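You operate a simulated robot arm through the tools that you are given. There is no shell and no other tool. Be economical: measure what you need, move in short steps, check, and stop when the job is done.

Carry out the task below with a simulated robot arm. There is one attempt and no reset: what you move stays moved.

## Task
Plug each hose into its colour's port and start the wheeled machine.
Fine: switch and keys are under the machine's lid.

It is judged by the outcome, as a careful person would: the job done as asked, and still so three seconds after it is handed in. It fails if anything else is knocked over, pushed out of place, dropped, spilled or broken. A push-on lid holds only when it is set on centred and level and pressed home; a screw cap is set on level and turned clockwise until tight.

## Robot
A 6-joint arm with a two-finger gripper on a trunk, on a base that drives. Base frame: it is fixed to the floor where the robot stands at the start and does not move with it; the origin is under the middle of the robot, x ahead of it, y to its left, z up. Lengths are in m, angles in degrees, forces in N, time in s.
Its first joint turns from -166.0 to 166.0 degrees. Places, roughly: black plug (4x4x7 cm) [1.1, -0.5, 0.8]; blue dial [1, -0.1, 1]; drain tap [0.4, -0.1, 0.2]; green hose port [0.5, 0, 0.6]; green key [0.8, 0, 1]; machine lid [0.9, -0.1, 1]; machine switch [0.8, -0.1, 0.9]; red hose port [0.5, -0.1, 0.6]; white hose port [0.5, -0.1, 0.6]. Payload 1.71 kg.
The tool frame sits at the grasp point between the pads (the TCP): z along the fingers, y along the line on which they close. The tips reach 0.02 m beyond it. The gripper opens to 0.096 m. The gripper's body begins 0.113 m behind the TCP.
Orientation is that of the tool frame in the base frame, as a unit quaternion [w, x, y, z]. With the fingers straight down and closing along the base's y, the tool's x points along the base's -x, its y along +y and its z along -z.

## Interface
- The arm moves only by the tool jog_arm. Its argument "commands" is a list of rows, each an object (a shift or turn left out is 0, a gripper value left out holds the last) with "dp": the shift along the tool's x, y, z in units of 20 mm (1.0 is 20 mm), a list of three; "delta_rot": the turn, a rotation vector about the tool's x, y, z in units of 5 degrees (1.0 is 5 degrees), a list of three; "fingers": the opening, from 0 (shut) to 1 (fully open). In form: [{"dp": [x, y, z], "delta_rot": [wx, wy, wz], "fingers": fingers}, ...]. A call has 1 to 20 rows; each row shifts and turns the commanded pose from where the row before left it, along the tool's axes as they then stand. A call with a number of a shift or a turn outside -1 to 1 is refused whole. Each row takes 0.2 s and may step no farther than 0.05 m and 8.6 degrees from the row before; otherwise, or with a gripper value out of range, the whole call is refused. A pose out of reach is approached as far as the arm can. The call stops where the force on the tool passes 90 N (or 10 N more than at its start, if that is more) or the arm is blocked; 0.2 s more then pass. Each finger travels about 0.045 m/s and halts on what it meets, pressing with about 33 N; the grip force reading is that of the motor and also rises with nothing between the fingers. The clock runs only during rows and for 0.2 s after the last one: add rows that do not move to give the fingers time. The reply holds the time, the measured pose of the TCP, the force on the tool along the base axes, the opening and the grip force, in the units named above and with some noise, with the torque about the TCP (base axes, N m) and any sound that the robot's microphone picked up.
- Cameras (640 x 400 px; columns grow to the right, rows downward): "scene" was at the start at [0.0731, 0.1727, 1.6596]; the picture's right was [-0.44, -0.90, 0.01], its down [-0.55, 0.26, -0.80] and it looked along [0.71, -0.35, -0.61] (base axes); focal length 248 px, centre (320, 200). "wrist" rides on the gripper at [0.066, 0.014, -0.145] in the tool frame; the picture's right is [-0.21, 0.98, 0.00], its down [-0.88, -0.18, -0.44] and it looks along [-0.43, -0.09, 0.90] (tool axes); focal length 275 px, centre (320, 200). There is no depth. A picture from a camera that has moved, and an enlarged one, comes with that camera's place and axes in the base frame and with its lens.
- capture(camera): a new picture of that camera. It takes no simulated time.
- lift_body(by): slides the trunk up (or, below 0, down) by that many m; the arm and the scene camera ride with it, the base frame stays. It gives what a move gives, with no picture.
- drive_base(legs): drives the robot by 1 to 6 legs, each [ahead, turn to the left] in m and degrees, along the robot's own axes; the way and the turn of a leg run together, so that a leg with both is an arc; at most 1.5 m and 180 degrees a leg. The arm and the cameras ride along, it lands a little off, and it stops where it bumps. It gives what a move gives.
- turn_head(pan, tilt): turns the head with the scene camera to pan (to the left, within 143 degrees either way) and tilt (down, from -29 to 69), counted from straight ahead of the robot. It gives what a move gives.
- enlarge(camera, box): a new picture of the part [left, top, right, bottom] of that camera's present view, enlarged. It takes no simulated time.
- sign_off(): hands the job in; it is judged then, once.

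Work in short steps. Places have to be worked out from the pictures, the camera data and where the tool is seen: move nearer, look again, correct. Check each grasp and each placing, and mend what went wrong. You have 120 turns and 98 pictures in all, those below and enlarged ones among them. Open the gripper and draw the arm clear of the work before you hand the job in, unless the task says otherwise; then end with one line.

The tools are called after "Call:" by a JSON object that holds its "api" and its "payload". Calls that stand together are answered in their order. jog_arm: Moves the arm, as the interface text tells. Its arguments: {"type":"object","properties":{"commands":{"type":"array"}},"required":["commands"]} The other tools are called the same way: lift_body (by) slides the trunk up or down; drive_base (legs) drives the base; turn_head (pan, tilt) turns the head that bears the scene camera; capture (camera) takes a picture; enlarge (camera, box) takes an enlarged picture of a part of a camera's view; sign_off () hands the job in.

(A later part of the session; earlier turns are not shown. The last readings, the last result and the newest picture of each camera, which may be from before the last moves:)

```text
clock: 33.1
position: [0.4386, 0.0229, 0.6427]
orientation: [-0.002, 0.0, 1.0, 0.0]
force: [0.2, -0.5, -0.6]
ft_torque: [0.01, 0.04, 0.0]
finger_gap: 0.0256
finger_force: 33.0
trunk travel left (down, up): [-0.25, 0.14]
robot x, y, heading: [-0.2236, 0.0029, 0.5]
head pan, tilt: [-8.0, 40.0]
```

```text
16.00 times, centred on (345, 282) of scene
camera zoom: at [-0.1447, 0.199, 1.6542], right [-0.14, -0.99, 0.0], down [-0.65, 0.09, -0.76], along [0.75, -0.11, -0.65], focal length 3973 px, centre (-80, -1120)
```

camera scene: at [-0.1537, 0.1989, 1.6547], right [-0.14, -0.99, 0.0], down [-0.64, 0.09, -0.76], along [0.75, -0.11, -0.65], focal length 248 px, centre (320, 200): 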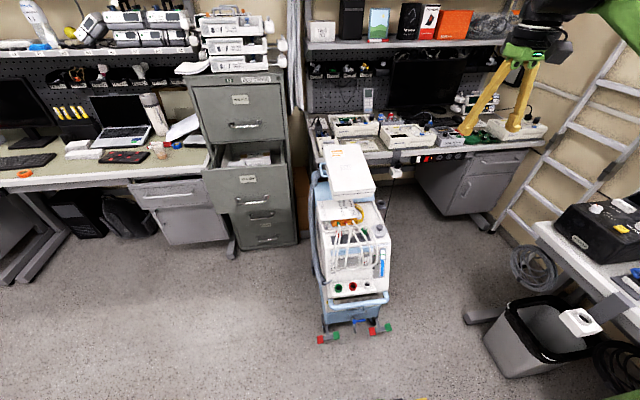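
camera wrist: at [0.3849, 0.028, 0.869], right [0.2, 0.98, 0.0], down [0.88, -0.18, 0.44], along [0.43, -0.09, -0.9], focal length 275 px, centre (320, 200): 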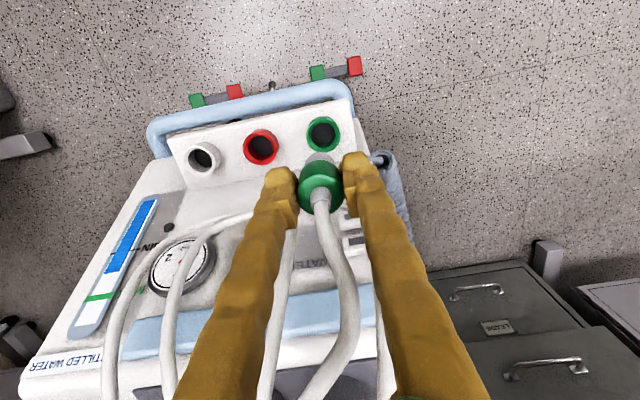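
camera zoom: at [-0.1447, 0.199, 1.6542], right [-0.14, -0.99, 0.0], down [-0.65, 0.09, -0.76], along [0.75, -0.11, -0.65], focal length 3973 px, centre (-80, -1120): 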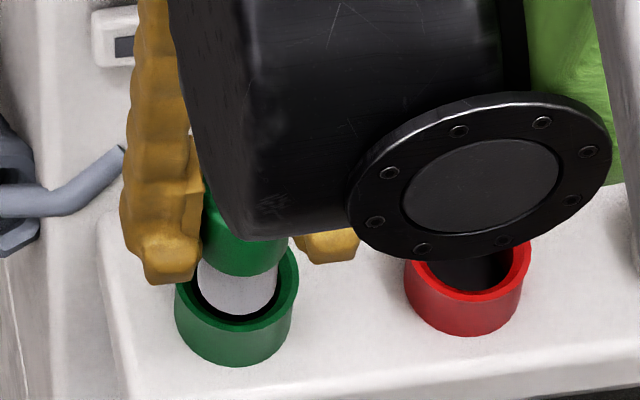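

In the scene view the nose is concentric with the bore. I ease down another few millimetres with a small -y correction.

Call:
{"api": "jog_arm", "payload": {"commands": [{"dp": [0, -0.03, 0.15]}, {"dp": [0, 0, 0.15]}, {}]}}

Call:
{"api": "enlarge", "payload": {"camera": "wrist", "box": [240, 110, 400, 210]}}

```text
clock: 33.9
position: [0.4408, 0.0216, 0.6369]
orientation: [-0.004, -0.001, 1.0, 0.0]
force: [-0.3, -0.1, -0.4]
ft_torque: [0.01, 0.0, 0.01]
finger_gap: 0.0255
finger_force: 33.0
trunk travel left (down, up): [-0.25, 0.14]
robot x, y, heading: [-0.2282, 0.0006, -0.0]
head pan, tilt: [-8.0, 40.0]
```

```text
4.00 times, centred on (320, 160) of wrist
camera zoom: at [0.3759, 0.034, 0.7822], right [0.2, 0.98, 0.0], down [0.88, -0.18, 0.44], along [0.43, -0.09, -0.9], focal length 1101 px, centre (320, 360)
```

zoom: 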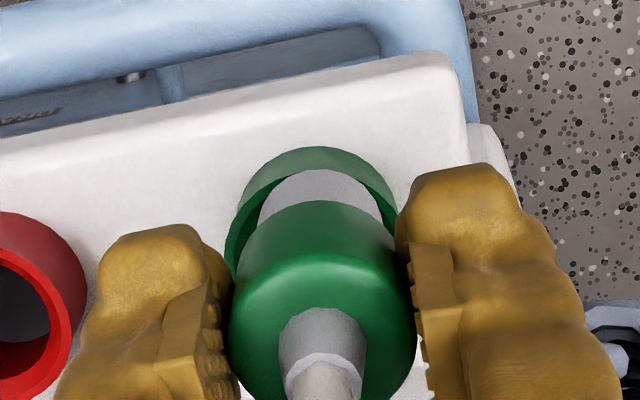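

Force is still nil, so I check the scene view to see whether the nose is in the bore.

Call:
{"api": "enlarge", "payload": {"camera": "scene", "box": [325, 270, 365, 295]}}

```text
16.00 times, centred on (345, 282) of scene
camera zoom: at [-0.1447, 0.199, 1.6542], right [-0.14, -0.99, 0.0], down [-0.65, 0.09, -0.76], along [0.75, -0.11, -0.65], focal length 3973 px, centre (-80, -1120)
```

zoom: 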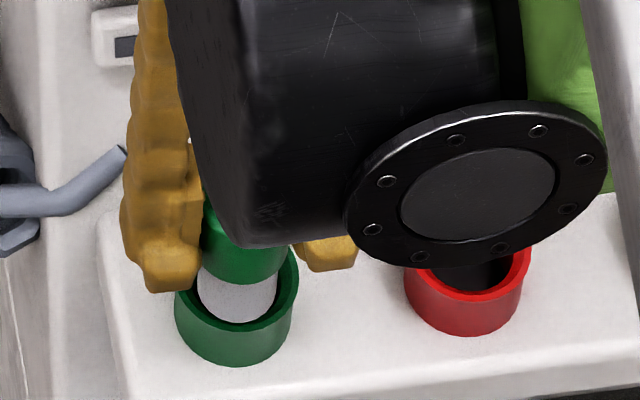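

Reading both views together, the rim is lower than I thought (about 0.588) and the nose is about 4 mm too far toward -x. I correct +4 mm in x and -1 mm in y, and look.

Call:
{"api": "jog_arm", "payload": {"commands": [{"dp": [-0.2, -0.06, 0]}, {}]}}

Call:
{"api": "enlarge", "payload": {"camera": "wrist", "box": [240, 110, 400, 210]}}

Call:
{"api": "enlarge", "payload": {"camera": "scene", "box": [325, 270, 365, 295]}}

```text
clock: 34.5
position: [0.4431, 0.0217, 0.6347]
orientation: [-0.002, -0.001, 1.0, 0.0]
force: [0.5, -0.5, -0.9]
ft_torque: [-0.02, -0.01, 0.05]
finger_gap: 0.0252
finger_force: 32.7
trunk travel left (down, up): [-0.25, 0.14]
robot x, y, heading: [-0.2242, -0.0013, -0.0]
head pan, tilt: [-8.0, 40.0]
```

```text
4.00 times, centred on (320, 160) of wrist
camera zoom: at [0.3781, 0.0328, 0.7813], right [0.2, 0.98, 0.0], down [0.88, -0.18, 0.44], along [0.43, -0.09, -0.9], focal length 1101 px, centre (320, 360)
```

zoom: 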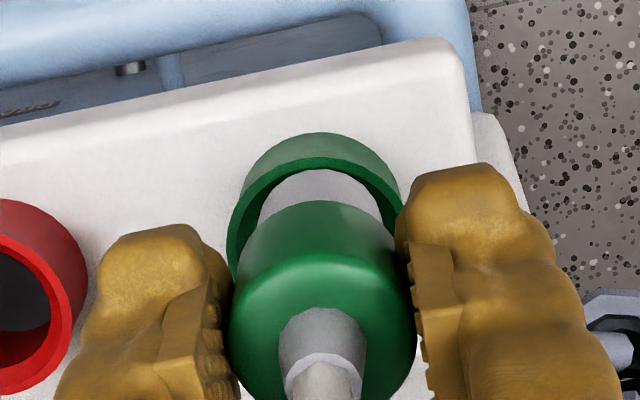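

```text
16.00 times, centred on (345, 282) of scene
camera zoom: at [-0.1447, 0.199, 1.6542], right [-0.14, -0.99, 0.0], down [-0.65, 0.09, -0.76], along [0.75, -0.11, -0.65], focal length 3973 px, centre (-80, -1120)
```

zoom: 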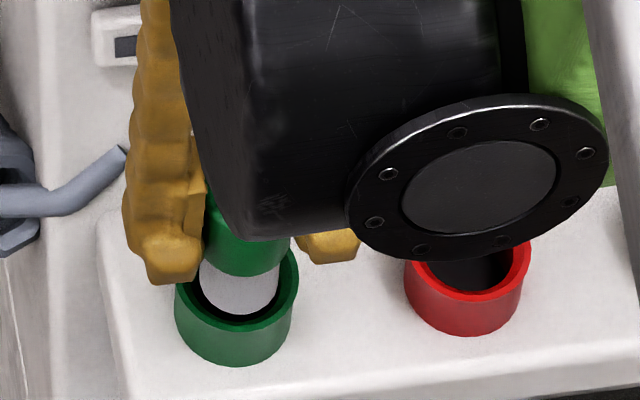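

Small further correction: +2 mm in x, -0.5 mm in y, then down 5 mm.

Call:
{"api": "jog_arm", "payload": {"commands": [{"dp": [-0.1, -0.025, 0]}, {"dp": [0, 0, 0.15]}, {"dp": [0, 0, 0.1]}, {}]}}

Call:
{"api": "enlarge", "payload": {"camera": "wrist", "box": [240, 110, 400, 210]}}

```text
clock: 35.5
position: [0.446, 0.0215, 0.6312]
orientation: [-0.001, 0.0, 1.0, 0.0]
force: [-0.7, 0.3, -0.6]
ft_torque: [0.01, 0.03, 0.0]
finger_gap: 0.0259
finger_force: 33.7
trunk travel left (down, up): [-0.25, 0.14]
robot x, y, heading: [-0.2235, -0.0, -0.1]
head pan, tilt: [-8.0, 40.0]
```

```text
4.00 times, centred on (320, 160) of wrist
camera zoom: at [0.3808, 0.033, 0.7768], right [0.2, 0.98, 0.0], down [0.88, -0.18, 0.44], along [0.43, -0.09, -0.9], focal length 1101 px, centre (320, 360)
```

zoom: 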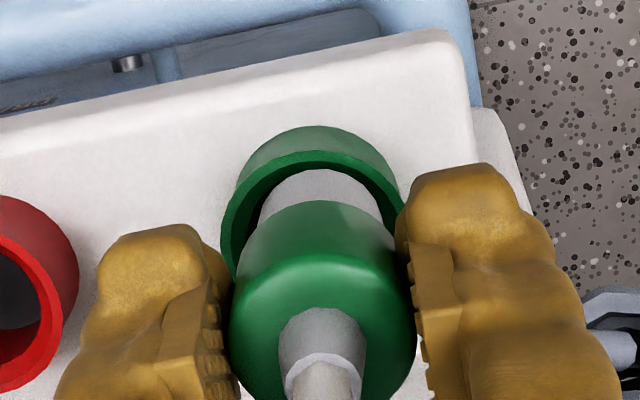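

The rim appears 2 mm to the -y side now, so I shift and ease down again.

Call:
{"api": "jog_arm", "payload": {"commands": [{"dp": [0, -0.09, 0]}, {"dp": [0, 0, 0.15]}, {"dp": [0, 0, 0.15]}, {}]}}

Call:
{"api": "enlarge", "payload": {"camera": "wrist", "box": [240, 110, 400, 210]}}

Call:
{"api": "enlarge", "payload": {"camera": "scene", "box": [325, 270, 365, 295]}}

```text
clock: 36.5
position: [0.4479, 0.0191, 0.6262]
orientation: [-0.003, -0.002, 1.0, 0.0]
force: [0.3, -0.3, 0.0]
ft_torque: [-0.02, -0.03, 0.03]
finger_gap: 0.0255
finger_force: 32.6
trunk travel left (down, up): [-0.25, 0.14]
robot x, y, heading: [-0.2259, 0.0026, -0.2]
head pan, tilt: [-8.0, 40.0]
```

```text
4.00 times, centred on (320, 160) of wrist
camera zoom: at [0.3822, 0.0313, 0.7713], right [0.2, 0.98, 0.0], down [0.88, -0.18, 0.44], along [0.43, -0.09, -0.9], focal length 1101 px, centre (320, 360)
```

zoom: 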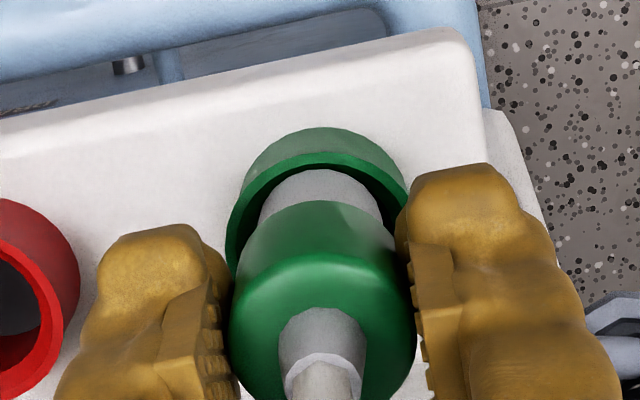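

```text
16.00 times, centred on (345, 282) of scene
camera zoom: at [-0.1447, 0.199, 1.6542], right [-0.14, -0.99, 0.0], down [-0.65, 0.09, -0.76], along [0.75, -0.11, -0.65], focal length 3973 px, centre (-80, -1120)
```

zoom: 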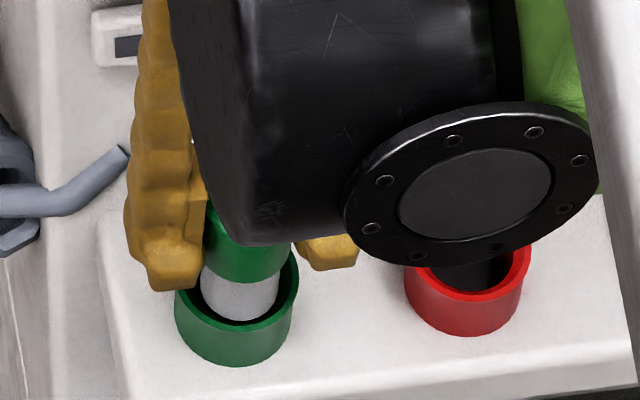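

The two views now bracket centre. I keep lowering in small steps with the force monitored.

Call:
{"api": "jog_arm", "payload": {"commands": [{"dp": [0, 0, 0.15]}, {"dp": [0, 0, 0.15]}, {"dp": [0, 0, 0.15]}, {}]}}

Call:
{"api": "enlarge", "payload": {"camera": "wrist", "box": [240, 110, 400, 210]}}

```text
clock: 37.5
position: [0.4507, 0.0187, 0.6198]
orientation: [-0.002, -0.002, 1.0, 0.0]
force: [0.2, 0.1, -1.8]
ft_torque: [0.0, 0.0, 0.01]
finger_gap: 0.0256
finger_force: 33.3
out of reach, approached as far as the arm can: row 1, 3
trunk travel left (down, up): [-0.25, 0.14]
robot x, y, heading: [-0.2246, 0.0015, -0.1]
head pan, tilt: [-8.0, 40.0]
```

```text
4.00 times, centred on (320, 160) of wrist
camera zoom: at [0.386, 0.0312, 0.7645], right [0.2, 0.98, 0.0], down [0.88, -0.18, 0.44], along [0.43, -0.09, -0.9], focal length 1101 px, centre (320, 360)
```

zoom: 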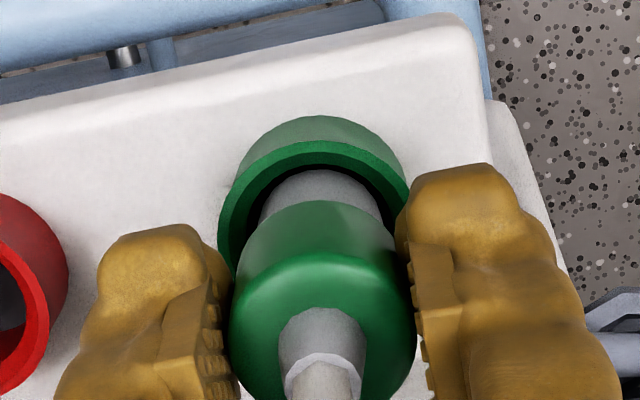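

The arm is at the bottom of its reach, which explains the x drift. I raise the plug 0.16 m and lower the trunk 0.15 m to get working room.

Call:
{"api": "jog_arm", "payload": {"commands": [{"dp": [0, 0, -1]}, {"dp": [0, 0, -1]}, {"dp": [0, 0, -1]}, {"dp": [0, 0, -1]}, {"dp": [0, 0, -1]}, {"dp": [0, 0, -1]}, {"dp": [0, 0, -1]}, {"dp": [0, 0, -1]}, {"dp": [0, 0, -1]}, {}]}}

Call:
{"api": "lift_body", "payload": {"by": -0.15}}

Call:
{"api": "capture", "payload": {"camera": "scene"}}

```text
clock: 39.7
position: [0.4517, 0.0176, 0.7975]
orientation: [-0.002, -0.001, 1.0, 0.0]
force: [-0.8, 0.6, -0.2]
ft_torque: [0.0, -0.02, -0.02]
finger_gap: 0.0257
finger_force: 32.8
trunk travel left (down, up): [-0.25, 0.14]
robot x, y, heading: [-0.2253, -0.0001, 0.3]
head pan, tilt: [-8.0, 40.0]
```

```text
clock: 41.5
position: [0.4519, 0.0184, 0.6474]
orientation: [-0.001, -0.001, 1.0, 0.0]
force: [-0.6, 0.3, -0.7]
ft_torque: [0.01, 0.02, 0.01]
finger_gap: 0.0255
finger_force: 32.8
trunk travel left (down, up): [-0.1, 0.29]
robot x, y, heading: [-0.2248, 0.0007, 0.0]
head pan, tilt: [-8.0, 40.0]
```

```text
46 pictures are left
camera scene: at [-0.1473, 0.199, 1.5043], right [-0.14, -0.99, 0.0], down [-0.65, 0.09, -0.76], along [0.75, -0.11, -0.65], focal length 248 px, centre (320, 200)
```

scene: 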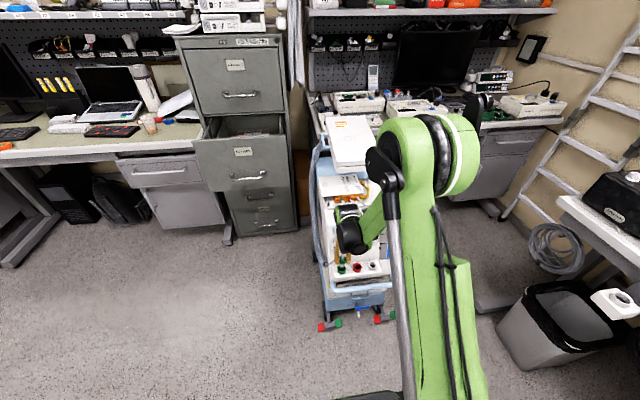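

I look with the wrist camera at this hover to realign.

Call:
{"api": "enlarge", "payload": {"camera": "wrist", "box": [240, 110, 400, 210]}}

```text
4.00 times, centred on (320, 160) of wrist
camera zoom: at [0.3863, 0.0306, 0.7927], right [0.2, 0.98, 0.0], down [0.88, -0.18, 0.44], along [0.43, -0.09, -0.9], focal length 1101 px, centre (320, 360)
```

zoom: 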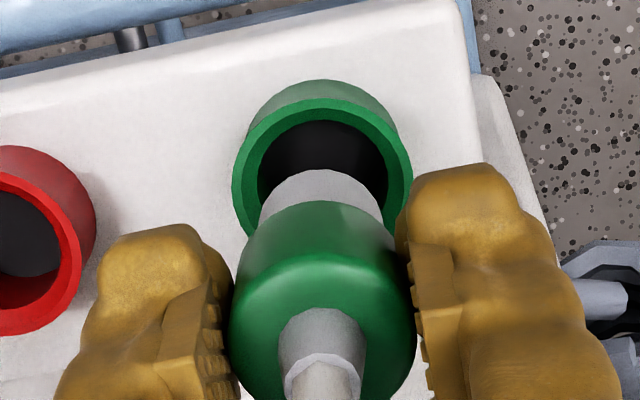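

The rim's apparent size puts it nearer z≈0.57, at about (0.452, 0.019), where I already am. I descend to z≈0.617 and look.

Call:
{"api": "jog_arm", "payload": {"commands": [{"dp": [0, 0.03, 0.4]}, {"dp": [0, 0, 0.4]}, {"dp": [0, 0, 0.4]}, {"dp": [0, 0, 0.3]}, {}]}}

Call:
{"api": "enlarge", "payload": {"camera": "wrist", "box": [240, 110, 400, 210]}}

```text
clock: 42.7
position: [0.452, 0.0197, 0.6164]
orientation: [-0.001, -0.001, 1.0, 0.001]
force: [0.2, 0.6, -0.5]
ft_torque: [0.01, 0.01, 0.02]
finger_gap: 0.0254
finger_force: 32.3
trunk travel left (down, up): [-0.1, 0.29]
robot x, y, heading: [-0.2272, 0.0023, 0.1]
head pan, tilt: [-8.0, 40.0]
```

```text
4.00 times, centred on (320, 160) of wrist
camera zoom: at [0.3865, 0.031, 0.7625], right [0.2, 0.98, 0.0], down [0.88, -0.18, 0.44], along [0.43, -0.09, -0.9], focal length 1101 px, centre (320, 360)
```

zoom: 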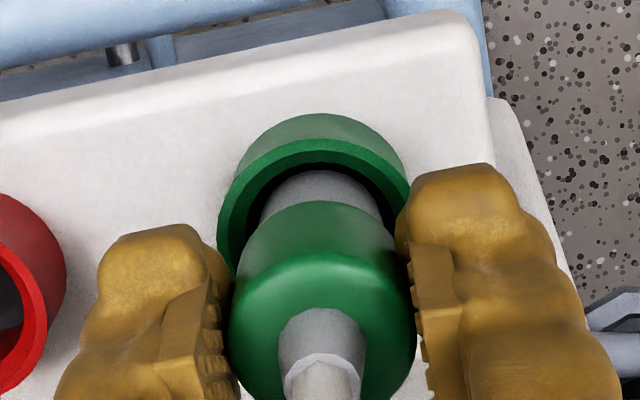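

Nose and rim are nearly concentric, with about 1 mm of -y needed. I continue down in steps.

Call:
{"api": "jog_arm", "payload": {"commands": [{"dp": [0, -0.05, 0.15]}, {"dp": [0, 0, 0.2]}, {"dp": [0, 0, 0.2]}, {"dp": [0, 0, 0.2]}, {}]}}

Call:
{"api": "enlarge", "payload": {"camera": "wrist", "box": [240, 110, 400, 210]}}

```text
clock: 43.9
position: [0.4521, 0.0185, 0.6039]
orientation: [0.0, -0.001, 1.0, 0.001]
force: [6.4, 1.2, 29.7]
ft_torque: [0.07, -0.32, 0.02]
finger_gap: 0.0255
finger_force: 33.1
trunk travel left (down, up): [-0.1, 0.29]
robot x, y, heading: [-0.2246, 0.0009, 0.2]
head pan, tilt: [-8.0, 40.0]
```

```text
4.00 times, centred on (320, 160) of wrist
camera zoom: at [0.386, 0.0307, 0.749], right [0.2, 0.98, 0.0], down [0.88, -0.18, 0.44], along [0.44, -0.09, -0.9], focal length 1101 px, centre (320, 360)
```

zoom: 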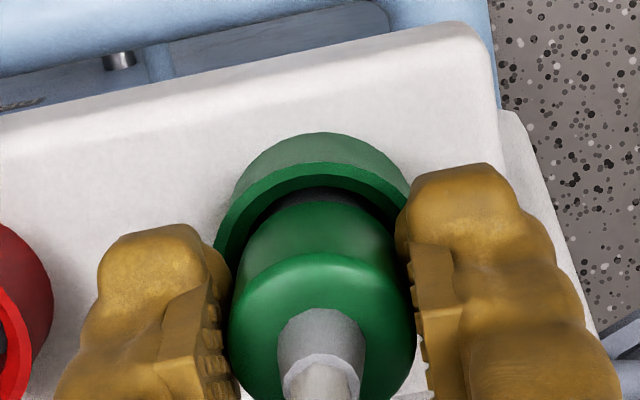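

The nose is entering the bore with 30 N resistance and a slight +x push. I yield 1 mm in +x and press on.

Call:
{"api": "jog_arm", "payload": {"commands": [{"dp": [-0.05, 0, 0.15]}, {"dp": [0, 0, 0.15]}, {"dp": [0, 0, 0.15]}, {"dp": [0, 0, 0.15]}, {}]}}

Call:
{"api": "enlarge", "payload": {"camera": "wrist", "box": [240, 110, 400, 210]}}

```text
clock: 44.8
position: [0.4454, 0.0188, 0.6005]
orientation: [0.009, -0.001, 1.0, 0.0]
force: [21.0, -0.5, -12.2]
ft_torque: [0.03, -0.55, 0.0]
finger_gap: 0.0255
finger_force: 33.8
trunk travel left (down, up): [-0.1, 0.29]
robot x, y, heading: [-0.2239, -0.0023, 0.1]
head pan, tilt: [-8.0, 40.0]
stopped in row 4: the force on the tool passed its limit at 95 N (the readings are from after the stop); the commanded pose is now the measured one
```

```text
4.00 times, centred on (320, 160) of wrist
camera zoom: at [0.3782, 0.0307, 0.7457], right [0.2, 0.98, 0.0], down [0.87, -0.18, 0.46], along [0.45, -0.09, -0.89], focal length 1101 px, centre (320, 360)
```

zoom: 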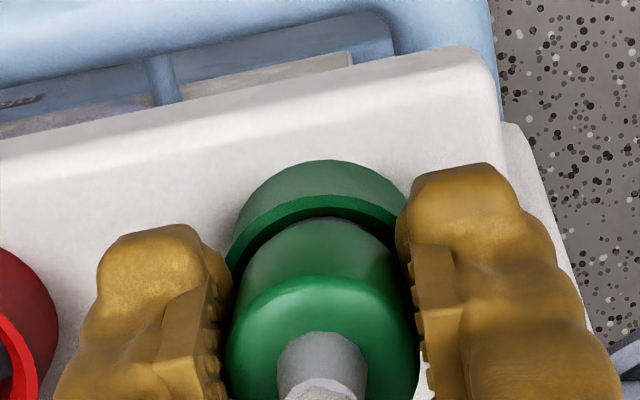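

The press stopped at 95 N. I check from the scene camera whether it's seated or jammed.

Call:
{"api": "enlarge", "payload": {"camera": "scene", "box": [320, 245, 384, 285]}}

```text
10.00 times, centred on (352, 265) of scene
camera zoom: at [-0.146, 0.199, 1.5031], right [-0.14, -0.99, 0.0], down [-0.65, 0.09, -0.76], along [0.75, -0.11, -0.66], focal length 2483 px, centre (0, -450)
```

zoom: 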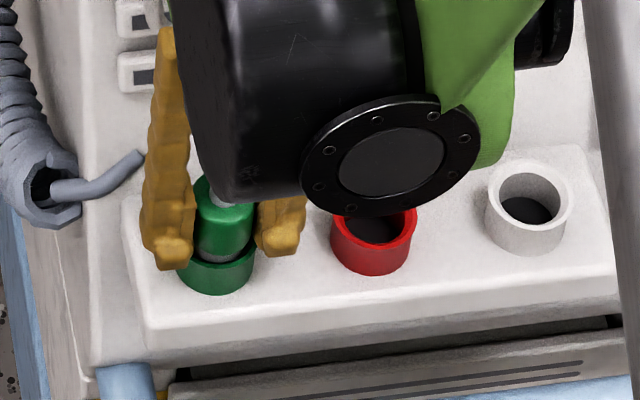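

It looks like the fingertips have met the collar while the plug is nearly home. I release, raise the grip 12 mm on the body, level the tool and press again.

Call:
{"api": "jog_arm", "payload": {"commands": [{"fingers": 0.45}, {"fingers": 0.45}, {"dp": [0, 0, -0.3]}, {"dp": [0, 0, -0.3], "delta_rot": [0, 0.2, 0]}, {}]}}

Call:
{"api": "capture", "payload": {"camera": "wrist"}}

```text
clock: 46.0
position: [0.4449, 0.0198, 0.6154]
orientation: [-0.001, -0.002, 1.0, 0.0]
force: [-0.2, 0.9, -0.4]
ft_torque: [0.01, 0.01, 0.01]
finger_gap: 0.0432
finger_force: 0.1
trunk travel left (down, up): [-0.1, 0.29]
robot x, y, heading: [-0.2235, -0.0009, 0.2]
head pan, tilt: [-8.0, 40.0]
```

```text
40 pictures are left
camera wrist: at [0.3789, 0.0307, 0.7606], right [0.2, 0.98, 0.0], down [0.88, -0.18, 0.44], along [0.43, -0.09, -0.9], focal length 275 px, centre (320, 200)
```

wrist: 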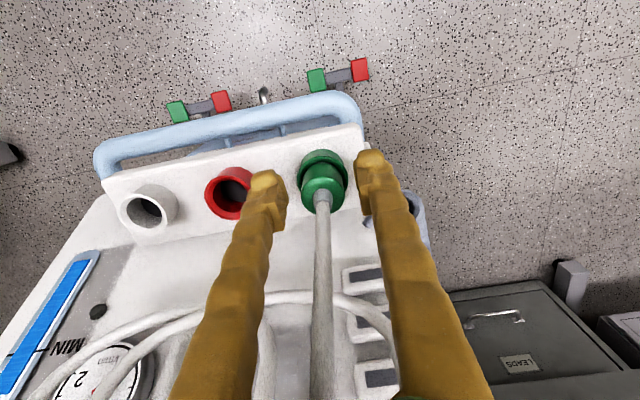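

The plug stands in the port with its top at about z≈0.606. I lower 6 mm, grip and press.

Call:
{"api": "jog_arm", "payload": {"commands": [{"dp": [0, -0.02, 0.3]}, {"fingers": 0.1}, {"fingers": 0.1}, {"fingers": 0.1}, {"dp": [0, 0, 0.1]}, {"dp": [0, 0, 0.1]}, {"dp": [0, 0, 0.1]}, {"dp": [0, 0, 0.1]}, {}]}}

```text
clock: 48.0
position: [0.4446, 0.0177, 0.6026]
orientation: [0.0, -0.001, 1.0, -0.001]
force: [-7.8, 5.6, 30.0]
ft_torque: [0.16, 0.12, 0.02]
finger_gap: 0.0251
finger_force: 32.9
trunk travel left (down, up): [-0.1, 0.29]
robot x, y, heading: [-0.226, 0.0001, 0.2]
head pan, tilt: [-8.0, 40.0]
```

It advanced with 30 N. I press further.

Call:
{"api": "jog_arm", "payload": {"commands": [{"dp": [-0.03, 0.0, 0.1]}, {"dp": [0, 0, 0.1]}, {"dp": [0, 0, 0.1]}, {}]}}

Call:
{"api": "enlarge", "payload": {"camera": "wrist", "box": [260, 120, 388, 200]}}

```text
clock: 49.0
position: [0.4447, 0.0183, 0.5981]
orientation: [0.001, -0.001, 1.0, 0.0]
force: [1.3, -3.1, 60.8]
ft_torque: [0.26, -0.6, -0.04]
finger_gap: 0.0247
finger_force: 33.0
trunk travel left (down, up): [-0.1, 0.29]
robot x, y, heading: [-0.2242, -0.0022, -0.0]
head pan, tilt: [-8.0, 40.0]
```

```text
5.00 times, centred on (324, 160) of wrist
camera zoom: at [0.3788, 0.0303, 0.7426], right [0.2, 0.98, 0.0], down [0.88, -0.18, 0.45], along [0.44, -0.09, -0.9], focal length 1376 px, centre (300, 400)
```

zoom: 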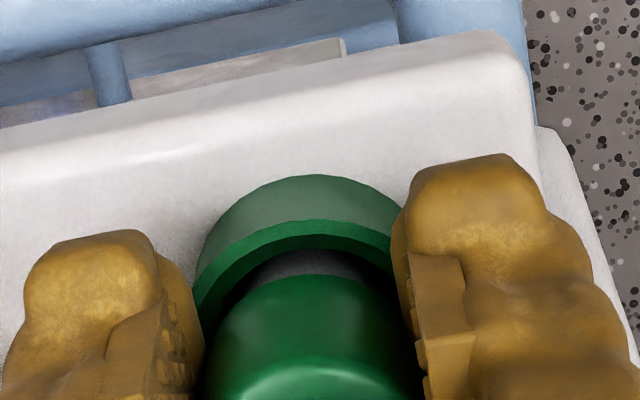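

I need to know whether the plug moved or the fingers slid, so I release, rise to the same viewing height and compare.

Call:
{"api": "jog_arm", "payload": {"commands": [{"fingers": 0.5}, {"fingers": 0.5}, {"dp": [0, 0, -0.45]}, {"dp": [0, 0, -0.42]}, {}]}}

Call:
{"api": "enlarge", "payload": {"camera": "wrist", "box": [260, 120, 388, 200]}}

Call:
{"api": "enlarge", "payload": {"camera": "scene", "box": [320, 245, 384, 285]}}

```text
clock: 50.2
position: [0.444, 0.0179, 0.6132]
orientation: [-0.001, -0.002, 1.0, 0.0]
force: [0.4, 0.3, -0.9]
ft_torque: [0.01, 0.04, 0.02]
finger_gap: 0.0481
finger_force: 0.1
trunk travel left (down, up): [-0.1, 0.29]
robot x, y, heading: [-0.2229, -0.0002, 0.1]
head pan, tilt: [-8.0, 40.0]
```

```text
5.00 times, centred on (324, 160) of wrist
camera zoom: at [0.3792, 0.03, 0.7584], right [0.2, 0.98, 0.0], down [0.88, -0.18, 0.44], along [0.43, -0.09, -0.9], focal length 1376 px, centre (300, 400)
```

zoom: 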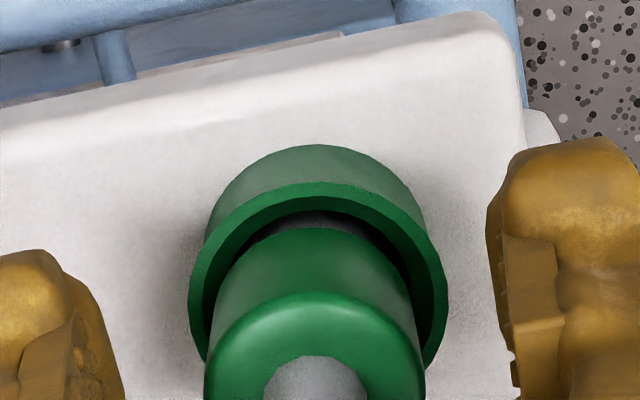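

```text
10.00 times, centred on (352, 265) of scene
camera zoom: at [-0.1471, 0.1989, 1.5042], right [-0.14, -0.99, 0.0], down [-0.65, 0.09, -0.76], along [0.75, -0.11, -0.65], focal length 2483 px, centre (0, -450)
```

zoom: 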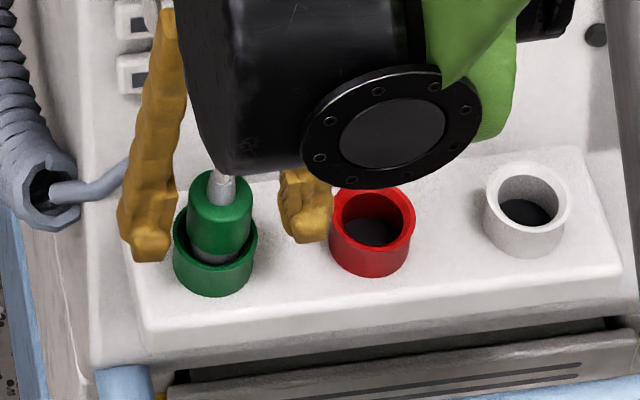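

The body bottom is still about 1 cm above the collar. Its image size shows that it did advance on the last press, so it's a friction fit. I grip again near the top and press harder.

Call:
{"api": "jog_arm", "payload": {"commands": [{"dp": [0, 0.07, 0.2]}, {"fingers": 0.1}, {"fingers": 0.1}, {"fingers": 0.1}, {"dp": [0, 0, 0.15]}, {"dp": [0, 0, 0.15]}, {"dp": [0, 0, 0.15]}, {"dp": [0, 0, 0.15]}, {"dp": [0, 0, 0.15]}, {}]}}

```text
clock: 52.4
position: [0.4436, 0.0193, 0.5984]
orientation: [0.002, -0.001, 1.0, -0.001]
force: [11.8, -5.4, 69.9]
ft_torque: [-0.3, -0.94, 0.03]
finger_gap: 0.0235
finger_force: 33.4
trunk travel left (down, up): [-0.1, 0.29]
robot x, y, heading: [-0.2231, 0.0002, 0.3]
head pan, tilt: [-8.0, 40.0]
```

The fingertips are stopping on the collar, with TCP again at 0.598. Instead I grip the 12 mm grey neck above the body and push with the fingertips on the body's shoulder.

Call:
{"api": "jog_arm", "payload": {"commands": [{"fingers": 0.45}, {"fingers": 0.45}, {"dp": [0, 0, -0.9]}, {"dp": [0, 0, -0.9]}, {"dp": [0, 0, -0.4], "fingers": 0.16}, {"fingers": 0.16}, {"fingers": 0.16}, {"dp": [0, 0, 0.2]}, {"dp": [0, 0, 0.2]}, {}]}}

Call:
{"api": "capture", "payload": {"camera": "wrist"}}

```text
clock: 54.6
position: [0.4451, 0.0187, 0.6294]
orientation: [-0.001, -0.001, 1.0, 0.0]
force: [-0.5, 0.6, 0.4]
ft_torque: [0.02, -0.03, -0.03]
finger_gap: 0.0154
finger_force: 0.1
trunk travel left (down, up): [-0.1, 0.29]
robot x, y, heading: [-0.2224, -0.0005, -0.2]
head pan, tilt: [-8.0, 40.0]
```

```text
36 pictures are left
camera wrist: at [0.3799, 0.0305, 0.7741], right [0.2, 0.98, 0.0], down [0.88, -0.18, 0.44], along [0.43, -0.09, -0.9], focal length 275 px, centre (320, 200)
```

wrist: 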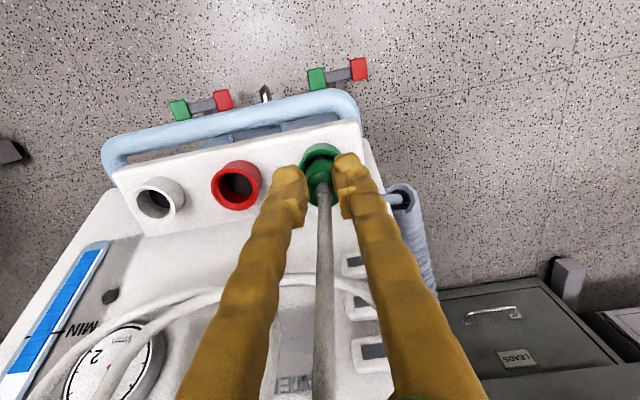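

Fingers straddle the neck with no contact yet. I press down onto the shoulder in small steps.

Call:
{"api": "jog_arm", "payload": {"commands": [{"dp": [0, 0, 0.15]}, {"dp": [0, 0, 0.15]}, {"dp": [0, 0, 0.15]}, {"dp": [0, 0, 0.15]}, {"dp": [0, 0, 0.15]}, {"dp": [0, 0, 0.15]}, {}]}}

```text
clock: 55.9
position: [0.4424, 0.0243, 0.6224]
orientation: [-0.001, -0.002, 1.0, 0.003]
force: [-19.6, 34.3, 182.0]
ft_torque: [2.94, -0.72, 0.32]
finger_gap: 0.0187
finger_force: 33.1
trunk travel left (down, up): [-0.1, 0.29]
robot x, y, heading: [-0.2211, -0.0037, -0.0]
head pan, tilt: [-8.0, 40.0]
stopped in row 6: the force on the tool passed its limit at 116 N (the readings are from after the stop); the commanded pose is now the measured one
```

It's a hard stop, with the plug top at z≈0.602, so it's fully home. I back off, open and inspect.

Call:
{"api": "jog_arm", "payload": {"commands": [{"dp": [0, 0, -0.3], "fingers": 0.4}, {"dp": [0, 0, -0.5], "fingers": 0.5}, {"dp": [0, 0, -0.9]}, {"dp": [0, 0, -1]}, {"dp": [0, 0, -1]}, {"dp": [0, 0, -1]}, {"dp": [0, 0, -1]}, {"dp": [0, 0, -1]}, {"dp": [-1, 0, -1]}, {"dp": [-1, 0, -1]}, {"dp": [-1, 0, -1]}, {"dp": [-1, 0, 0]}, {"dp": [-1, 0, 0]}, {}]}}

Call:
{"api": "enlarge", "payload": {"camera": "scene", "box": [310, 210, 400, 280]}}

```text
clock: 58.9
position: [0.5521, 0.0207, 0.8021]
orientation: [-0.007, -0.002, 1.0, 0.0]
force: [0.3, -0.2, -0.1]
ft_torque: [-0.01, 0.02, -0.01]
finger_gap: 0.0482
finger_force: 0.1
trunk travel left (down, up): [-0.1, 0.29]
robot x, y, heading: [-0.2242, -0.0, 0.4]
head pan, tilt: [-8.0, 40.0]
```

```text
5.71 times, centred on (355, 245) of scene
camera zoom: at [-0.147, 0.1989, 1.5042], right [-0.14, -0.99, 0.0], down [-0.65, 0.09, -0.76], along [0.75, -0.1, -0.65], focal length 1419 px, centre (120, -57)
```

zoom: 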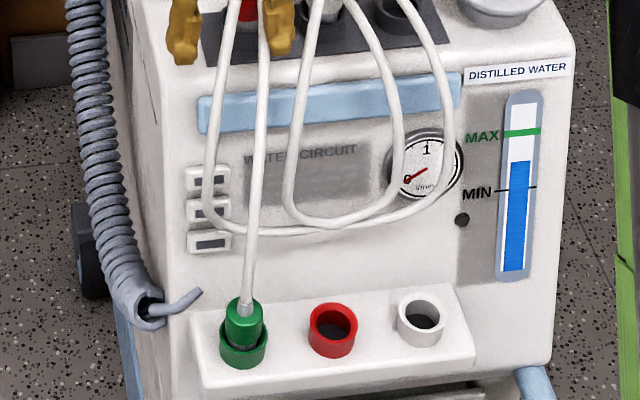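

The green plug is seated. Next is red at about (0.598, -0.003): I approach from above and grip near the top of its body so the fingertips clear the collar later.

Call:
{"api": "jog_arm", "payload": {"commands": [{"dp": [0, 0, -1]}, {"dp": [0, 0, -1]}, {"dp": [0, 0, -1]}, {"dp": [0, 0, -1]}, {"dp": [-0.8, -0.4, 0]}, {"dp": [-0.8, -0.4, 0]}, {"dp": [-0.7, -0.38, 0]}, {"dp": [0, 0, 0.9]}, {"dp": [0, 0, 0.9]}, {}]}}

Call:
{"api": "enlarge", "payload": {"camera": "wrist", "box": [240, 130, 400, 230]}}

```text
clock: 61.1
position: [0.5986, -0.0021, 0.8434]
orientation: [-0.006, -0.001, 1.0, 0.0]
force: [0.6, 0.3, -0.5]
ft_torque: [-0.05, -0.01, -0.02]
finger_gap: 0.0482
finger_force: 0.1
trunk travel left (down, up): [-0.1, 0.29]
robot x, y, heading: [-0.2251, -0.0003, 0.1]
head pan, tilt: [-8.0, 40.0]
```

```text
4.00 times, centred on (320, 180) of wrist
camera zoom: at [0.5351, 0.01, 0.9899], right [0.2, 0.98, 0.0], down [0.88, -0.18, 0.43], along [0.42, -0.09, -0.9], focal length 1101 px, centre (320, 280)
```

zoom: 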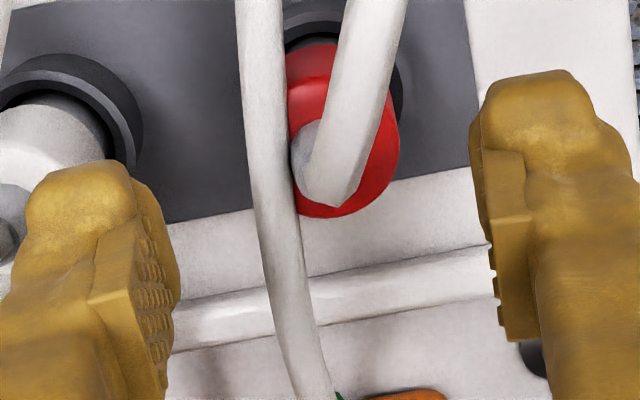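

The red plug is at about (0.5985, -0.001). I level the tool, descend to z≈0.812, grip and pull up.

Call:
{"api": "jog_arm", "payload": {"commands": [{"dp": [0, 0.04, 0.8], "delta_rot": [0, -0.13, 0]}, {"dp": [0, 0, 0.75]}, {}, {"fingers": 0.1}, {"fingers": 0.1}, {"fingers": 0.1}, {"fingers": 0.1}, {"dp": [0, 0, -0.3]}, {"dp": [0, 0, -0.4]}, {"dp": [0, 0, -0.5]}, {"dp": [0, 0, -0.8]}, {"dp": [0, 0, -1]}, {"dp": [0, 0, -1]}, {"dp": [0, 0, -0.8]}, {}]}}

Call:
{"api": "enlarge", "payload": {"camera": "wrist", "box": [240, 130, 400, 230]}}

```text
clock: 64.3
position: [0.5999, -0.0002, 0.9095]
orientation: [-0.001, -0.002, 1.0, -0.001]
force: [0.0, -0.6, -0.3]
ft_torque: [-0.01, 0.01, -0.02]
finger_gap: 0.011
finger_force: 3.5
trunk travel left (down, up): [-0.1, 0.29]
robot x, y, heading: [-0.2255, -0.0019, 0.1]
head pan, tilt: [-8.0, 40.0]
```

```text
4.00 times, centred on (320, 180) of wrist
camera zoom: at [0.5342, 0.0115, 1.0551], right [0.2, 0.98, 0.0], down [0.88, -0.18, 0.44], along [0.43, -0.09, -0.9], focal length 1101 px, centre (320, 280)
```

zoom: 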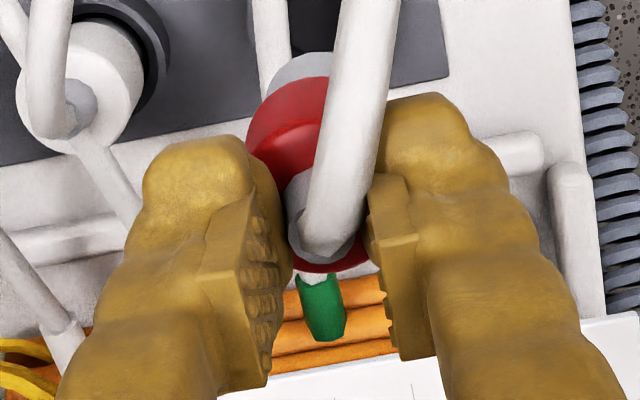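

The fingers closed on the neck rather than the body, and only lightly. I tighten fully before moving; a neck grip is actually suited for pushing on the shoulder.

Call:
{"api": "jog_arm", "payload": {"commands": [{"fingers": 0}, {"fingers": 0}, {}]}}

Call:
{"api": "enlarge", "payload": {"camera": "scene", "box": [310, 170, 400, 240]}}

```text
clock: 65.1
position: [0.5996, -0.0002, 0.9093]
orientation: [-0.001, -0.001, 1.0, 0.0]
force: [-0.8, -0.9, 0.5]
ft_torque: [0.01, 0.0, -0.01]
finger_gap: 0.01
finger_force: 33.2
trunk travel left (down, up): [-0.1, 0.29]
robot x, y, heading: [-0.2194, 0.0, -0.0]
head pan, tilt: [-8.0, 40.0]
```

```text
5.71 times, centred on (355, 205) of scene
camera zoom: at [-0.1472, 0.1989, 1.5042], right [-0.14, -0.99, 0.0], down [-0.65, 0.09, -0.76], along [0.75, -0.1, -0.65], focal length 1419 px, centre (120, 171)
```

zoom: 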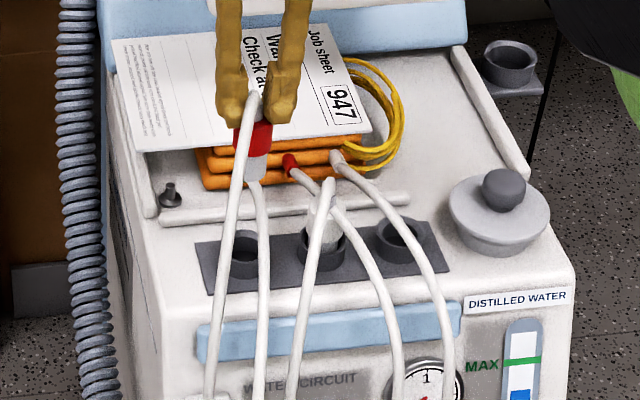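

Grip is now 33 N on the neck. I carry red over its port at about (0.445, -0.049) and lower to a hover.

Call:
{"api": "jog_arm", "payload": {"commands": [{"dp": [0.966, -0.306, 0]}, {"dp": [0.966, -0.306, 0]}, {"dp": [0.966, -0.306, 0]}, {"dp": [0.966, -0.306, 0]}, {"dp": [0.966, -0.306, 0]}, {"dp": [0.966, -0.306, 0]}, {"dp": [0.966, -0.306, 0]}, {"dp": [0.966, -0.306, 0]}, {"dp": [0, 0, 1]}, {"dp": [0, 0, 1]}, {"dp": [0, 0, 1]}, {"dp": [0, 0, 1]}, {"dp": [0, 0, 1]}, {"dp": [0, 0, 1]}, {"dp": [0, 0, 1]}, {"dp": [0, 0, 1]}, {"dp": [0, 0, 1]}, {"dp": [0, 0, 1]}, {"dp": [0, 0, 1]}, {}]}}

Call:
{"api": "enlarge", "payload": {"camera": "wrist", "box": [240, 90, 400, 190]}}

```text
clock: 69.3
position: [0.4419, -0.0502, 0.689]
orientation: [-0.001, -0.002, 1.0, 0.0]
force: [0.0, 0.8, 0.3]
ft_torque: [0.0, 0.01, 0.0]
finger_gap: 0.0098
finger_force: 32.9
trunk travel left (down, up): [-0.1, 0.29]
robot x, y, heading: [-0.2263, -0.0016, -0.2]
head pan, tilt: [-8.0, 40.0]
```

```text
4.00 times, centred on (320, 140) of wrist
camera zoom: at [0.3771, -0.0387, 0.8342], right [0.2, 0.98, 0.0], down [0.88, -0.18, 0.44], along [0.43, -0.09, -0.9], focal length 1101 px, centre (320, 440)
```

zoom: 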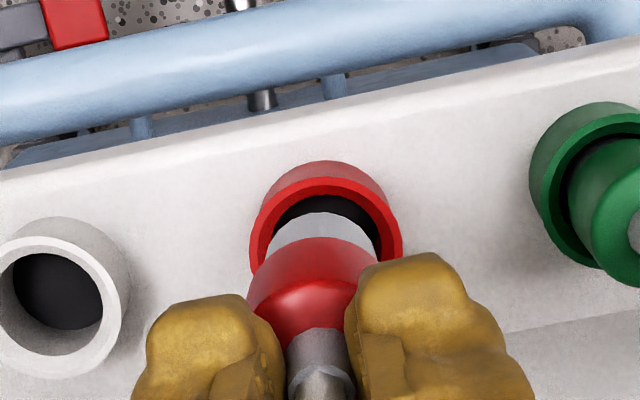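

By image, the red rim is 12 mm further +x and 2 mm -y from the nose. That also suggests the green plug may have gone in slightly tilted, which I'll re-check. I correct, lower and look.

Call:
{"api": "jog_arm", "payload": {"commands": [{"dp": [-0.6, -0.09, 0.4]}, {"dp": [0, 0, 0.4]}, {"dp": [0, 0, 0.4]}, {}]}}

Call:
{"api": "enlarge", "payload": {"camera": "wrist", "box": [240, 90, 400, 190]}}

```text
clock: 70.3
position: [0.4542, -0.0524, 0.6661]
orientation: [-0.001, -0.003, 1.0, 0.0]
force: [0.3, -0.8, -0.4]
ft_torque: [0.0, 0.0, -0.05]
finger_gap: 0.0097
finger_force: 33.2
trunk travel left (down, up): [-0.1, 0.29]
robot x, y, heading: [-0.2196, -0.0008, 0.1]
head pan, tilt: [-8.0, 40.0]
```

```text
4.00 times, centred on (320, 140) of wrist
camera zoom: at [0.3896, -0.0403, 0.8119], right [0.2, 0.98, 0.0], down [0.88, -0.18, 0.44], along [0.43, -0.09, -0.9], focal length 1101 px, centre (320, 440)
```

zoom: 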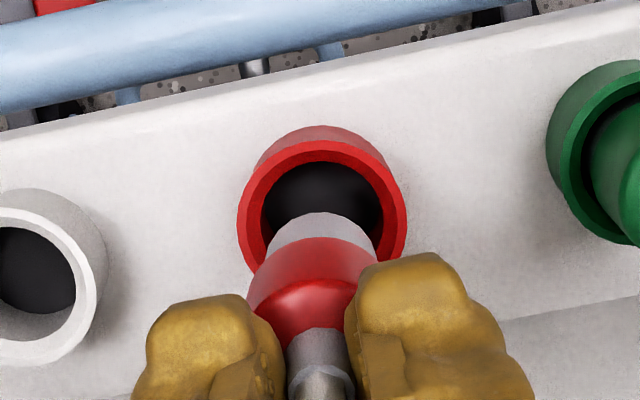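

Nose and rim now agree within about 1.5 mm. I nudge -1 mm in x and insert in small steps.

Call:
{"api": "jog_arm", "payload": {"commands": [{"dp": [0.05, 0, 0.2]}, {"dp": [0, 0, 0.2]}, {"dp": [0, 0, 0.2]}, {"dp": [0, 0, 0.2]}, {"dp": [0, 0, 0.2]}, {"dp": [0, 0, 0.2]}, {"dp": [0, 0, 0.2]}, {"dp": [0, 0, 0.2]}, {}]}}

Call:
{"api": "enlarge", "payload": {"camera": "wrist", "box": [240, 90, 400, 190]}}

```text
clock: 72.3
position: [0.4539, -0.0526, 0.6347]
orientation: [-0.001, -0.002, 1.0, 0.0]
force: [-4.3, 1.3, 1.3]
ft_torque: [0.08, 0.26, -0.01]
finger_gap: 0.01
finger_force: 33.4
trunk travel left (down, up): [-0.1, 0.29]
robot x, y, heading: [-0.2252, -0.001, 0.1]
head pan, tilt: [-8.0, 40.0]
```

```text
4.00 times, centred on (320, 140) of wrist
camera zoom: at [0.3886, -0.0403, 0.7798], right [0.2, 0.98, 0.0], down [0.88, -0.18, 0.44], along [0.43, -0.09, -0.9], focal length 1101 px, centre (320, 440)
```

zoom: 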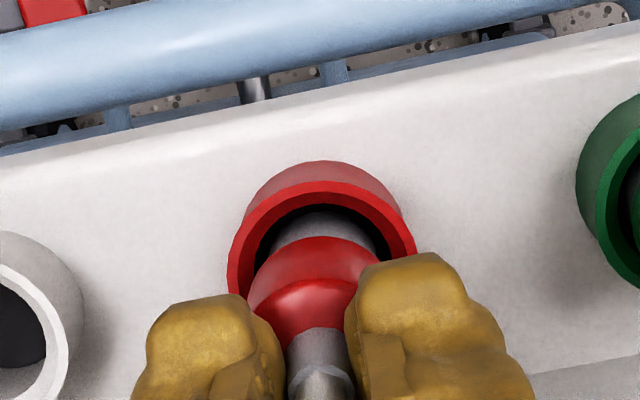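

It's entering with a light sideways touch of -4 N in x. I yield 1 mm and continue down.

Call:
{"api": "jog_arm", "payload": {"commands": [{"dp": [0.06, 0, 0.15]}, {"dp": [0, 0, 0.15]}, {"dp": [0, 0, 0.15]}, {"dp": [0, 0, 0.15]}, {}]}}

```text
clock: 73.5
position: [0.4513, -0.0529, 0.6277]
orientation: [0.002, -0.002, 1.0, 0.0]
force: [14.4, 5.4, 70.6]
ft_torque: [0.34, -0.99, -0.04]
finger_gap: 0.0099
finger_force: 33.0
trunk travel left (down, up): [-0.1, 0.29]
robot x, y, heading: [-0.2243, -0.002, 0.2]
head pan, tilt: [-8.0, 40.0]
```

There's 70 N at z≈0.628. I look before pushing more.

Call:
{"api": "enlarge", "payload": {"camera": "wrist", "box": [240, 90, 400, 190]}}

Call:
{"api": "enlarge", "payload": {"camera": "scene", "box": [320, 245, 384, 285]}}

```text
4.00 times, centred on (320, 140) of wrist
camera zoom: at [0.3854, -0.041, 0.7718], right [0.2, 0.98, 0.0], down [0.87, -0.18, 0.45], along [0.44, -0.09, -0.89], focal length 1101 px, centre (320, 440)
```

zoom: 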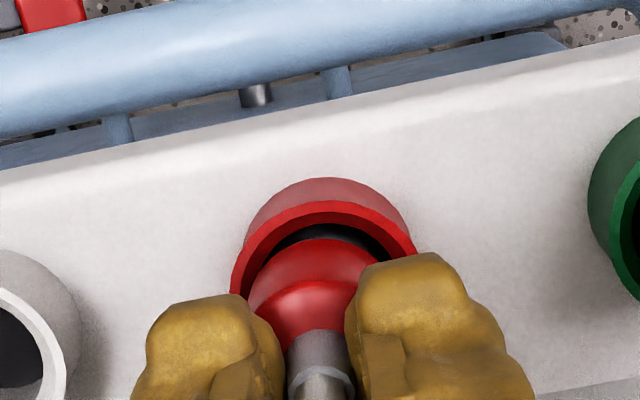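

```text
10.00 times, centred on (352, 265) of scene
camera zoom: at [-0.1603, 0.1995, 1.5051], right [-0.14, -0.99, 0.0], down [-0.64, 0.09, -0.76], along [0.75, -0.1, -0.65], focal length 2483 px, centre (0, -450)
```

zoom: 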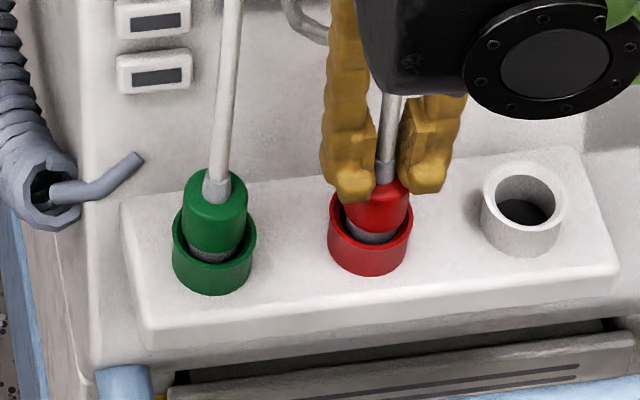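

Red is nearly home but sits slightly -y. I nudge +1 mm in y and +1 mm in x, and press a bit more.

Call:
{"api": "jog_arm", "payload": {"commands": [{"dp": [-0.06, 0.05, 0]}, {"dp": [0, 0, 0.1]}, {"dp": [0, 0, 0.1]}, {"dp": [0, 0, 0.1]}, {}]}}

```text
clock: 74.5
position: [0.451, -0.0508, 0.6265]
orientation: [-0.002, -0.001, 1.0, 0.0]
force: [-41.3, -2.1, 199.1]
ft_torque: [-0.07, 2.02, 0.05]
finger_gap: 0.0102
finger_force: 33.4
trunk travel left (down, up): [-0.1, 0.29]
robot x, y, heading: [-0.2225, 0.0013, -0.3]
head pan, tilt: [-8.0, 40.0]
stopped in row 4: the force on the tool passed its limit at 119 N (the readings are from after the stop); the commanded pose is now the measured one
```

That's a hard bottom, so red is home. I release and draw up.

Call:
{"api": "jog_arm", "payload": {"commands": [{"dp": [0, 0, -0.2]}, {"fingers": 0.35}, {"fingers": 0.35}, {"dp": [0, 0, -0.5]}, {"dp": [0, 0, -1], "fingers": 0.5}, {"dp": [0, 0, -1]}, {"dp": [0, 0, -1]}, {"dp": [0, 0, -1]}, {"dp": [0, 0, -1]}, {"dp": [0, 0, -1]}, {"dp": [0, 0, -1]}, {"dp": [0, 0, -1]}, {"dp": [0, 0, -1]}, {"dp": [0, 0, -1]}, {"dp": [0, 0, -1]}, {"dp": [0, 0, -1]}, {}]}}

Call:
{"api": "enlarge", "payload": {"camera": "wrist", "box": [220, 50, 460, 200]}}

```text
clock: 78.1
position: [0.4645, -0.0501, 0.864]
orientation: [-0.005, 0.0, 1.0, 0.0]
force: [-0.1, -0.1, 0.0]
ft_torque: [-0.01, -0.05, -0.04]
finger_gap: 0.0481
finger_force: 0.1
trunk travel left (down, up): [-0.1, 0.29]
robot x, y, heading: [-0.2198, -0.0014, -0.1]
head pan, tilt: [-8.0, 40.0]
```

```text
2.67 times, centred on (340, 125) of wrist
camera zoom: at [0.3998, -0.0384, 1.0096], right [0.2, 0.98, 0.0], down [0.88, -0.18, 0.43], along [0.43, -0.09, -0.9], focal length 734 px, centre (267, 400)
```

zoom: 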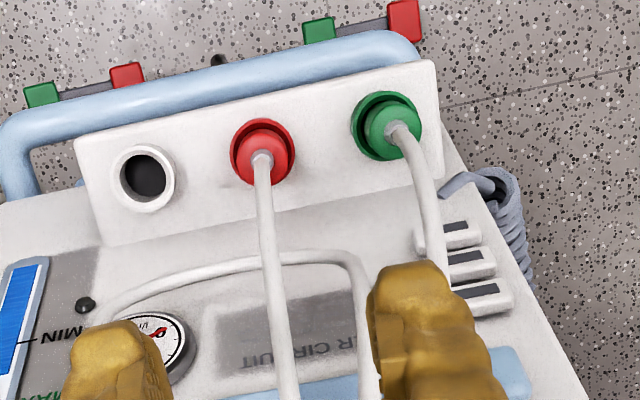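

Both plugs sit well in their ports. Next is white, parked at about (0.598, -0.063): I move above it and check.

Call:
{"api": "jog_arm", "payload": {"commands": [{"dp": [-0.96, -0.093, 0], "delta_rot": [0, -0.1, 0]}, {"dp": [-0.96, -0.093, 0]}, {"dp": [-0.96, -0.093, 0]}, {"dp": [-0.96, -0.093, 0]}, {"dp": [-0.96, -0.093, 0]}, {"dp": [-0.96, -0.093, 0]}, {"dp": [-0.92, -0.093, 0]}, {"dp": [0, 0, 0.9]}, {}]}}

Call:
{"api": "enlarge", "payload": {"camera": "wrist", "box": [240, 130, 400, 230]}}

```text
clock: 80.1
position: [0.5956, -0.0645, 0.847]
orientation: [-0.002, -0.001, 1.0, 0.0]
force: [-0.3, 1.0, -0.5]
ft_torque: [-0.02, 0.01, 0.01]
finger_gap: 0.0479
finger_force: 0.1
trunk travel left (down, up): [-0.1, 0.29]
robot x, y, heading: [-0.2214, -0.002, 0.0]
head pan, tilt: [-8.0, 40.0]
```

```text
4.00 times, centred on (320, 180) of wrist
camera zoom: at [0.5307, -0.0524, 0.9928], right [0.2, 0.98, 0.0], down [0.88, -0.18, 0.44], along [0.43, -0.09, -0.9], focal length 1101 px, centre (320, 280)
```

zoom: 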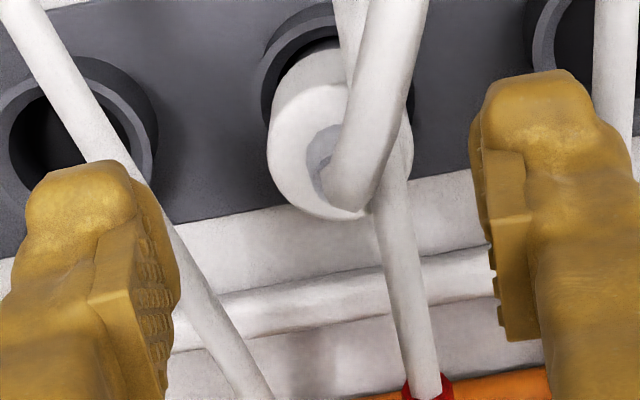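

The white plug reads 3 mm to +y of the TCP. I correct, descend to z≈0.812 as with red, close fully and pull up.

Call:
{"api": "jog_arm", "payload": {"commands": [{"dp": [-0.1, 0.14, 0.9]}, {"dp": [0, 0, 0.85]}, {}, {"fingers": 0}, {"fingers": 0}, {"fingers": 0}, {"fingers": 0}, {"fingers": 0}, {"dp": [0, 0, -0.3]}, {"dp": [0, 0, -0.4]}, {"dp": [0, 0, -0.5]}, {"dp": [0, 0, -0.8]}, {"dp": [0, 0, -1]}, {"dp": [0, 0, -1]}, {"dp": [0, 0, -0.8]}, {}]}}

Call:
{"api": "enlarge", "payload": {"camera": "wrist", "box": [240, 130, 400, 230]}}

```text
clock: 83.5
position: [0.601, -0.063, 0.9082]
orientation: [-0.002, -0.001, 1.0, 0.0]
force: [0.1, -0.3, -0.5]
ft_torque: [-0.01, 0.01, -0.05]
finger_gap: 0.0255
finger_force: 33.2
trunk travel left (down, up): [-0.1, 0.29]
robot x, y, heading: [-0.224, -0.0012, 0.0]
head pan, tilt: [-8.0, 40.0]
```

```text
4.00 times, centred on (320, 180) of wrist
camera zoom: at [0.5347, -0.0509, 1.0532], right [0.2, 0.98, 0.0], down [0.88, -0.18, 0.44], along [0.43, -0.09, -0.9], focal length 1101 px, centre (320, 280)
```

zoom: 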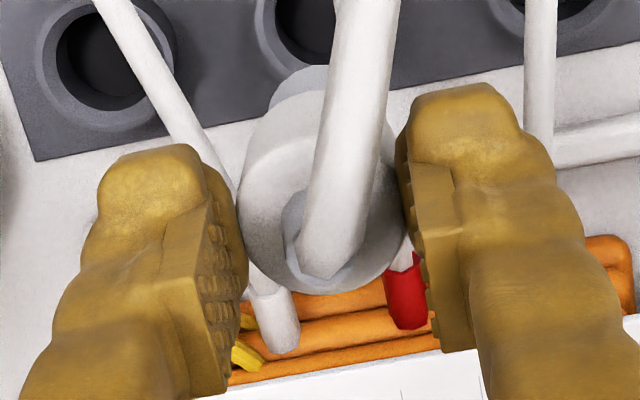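

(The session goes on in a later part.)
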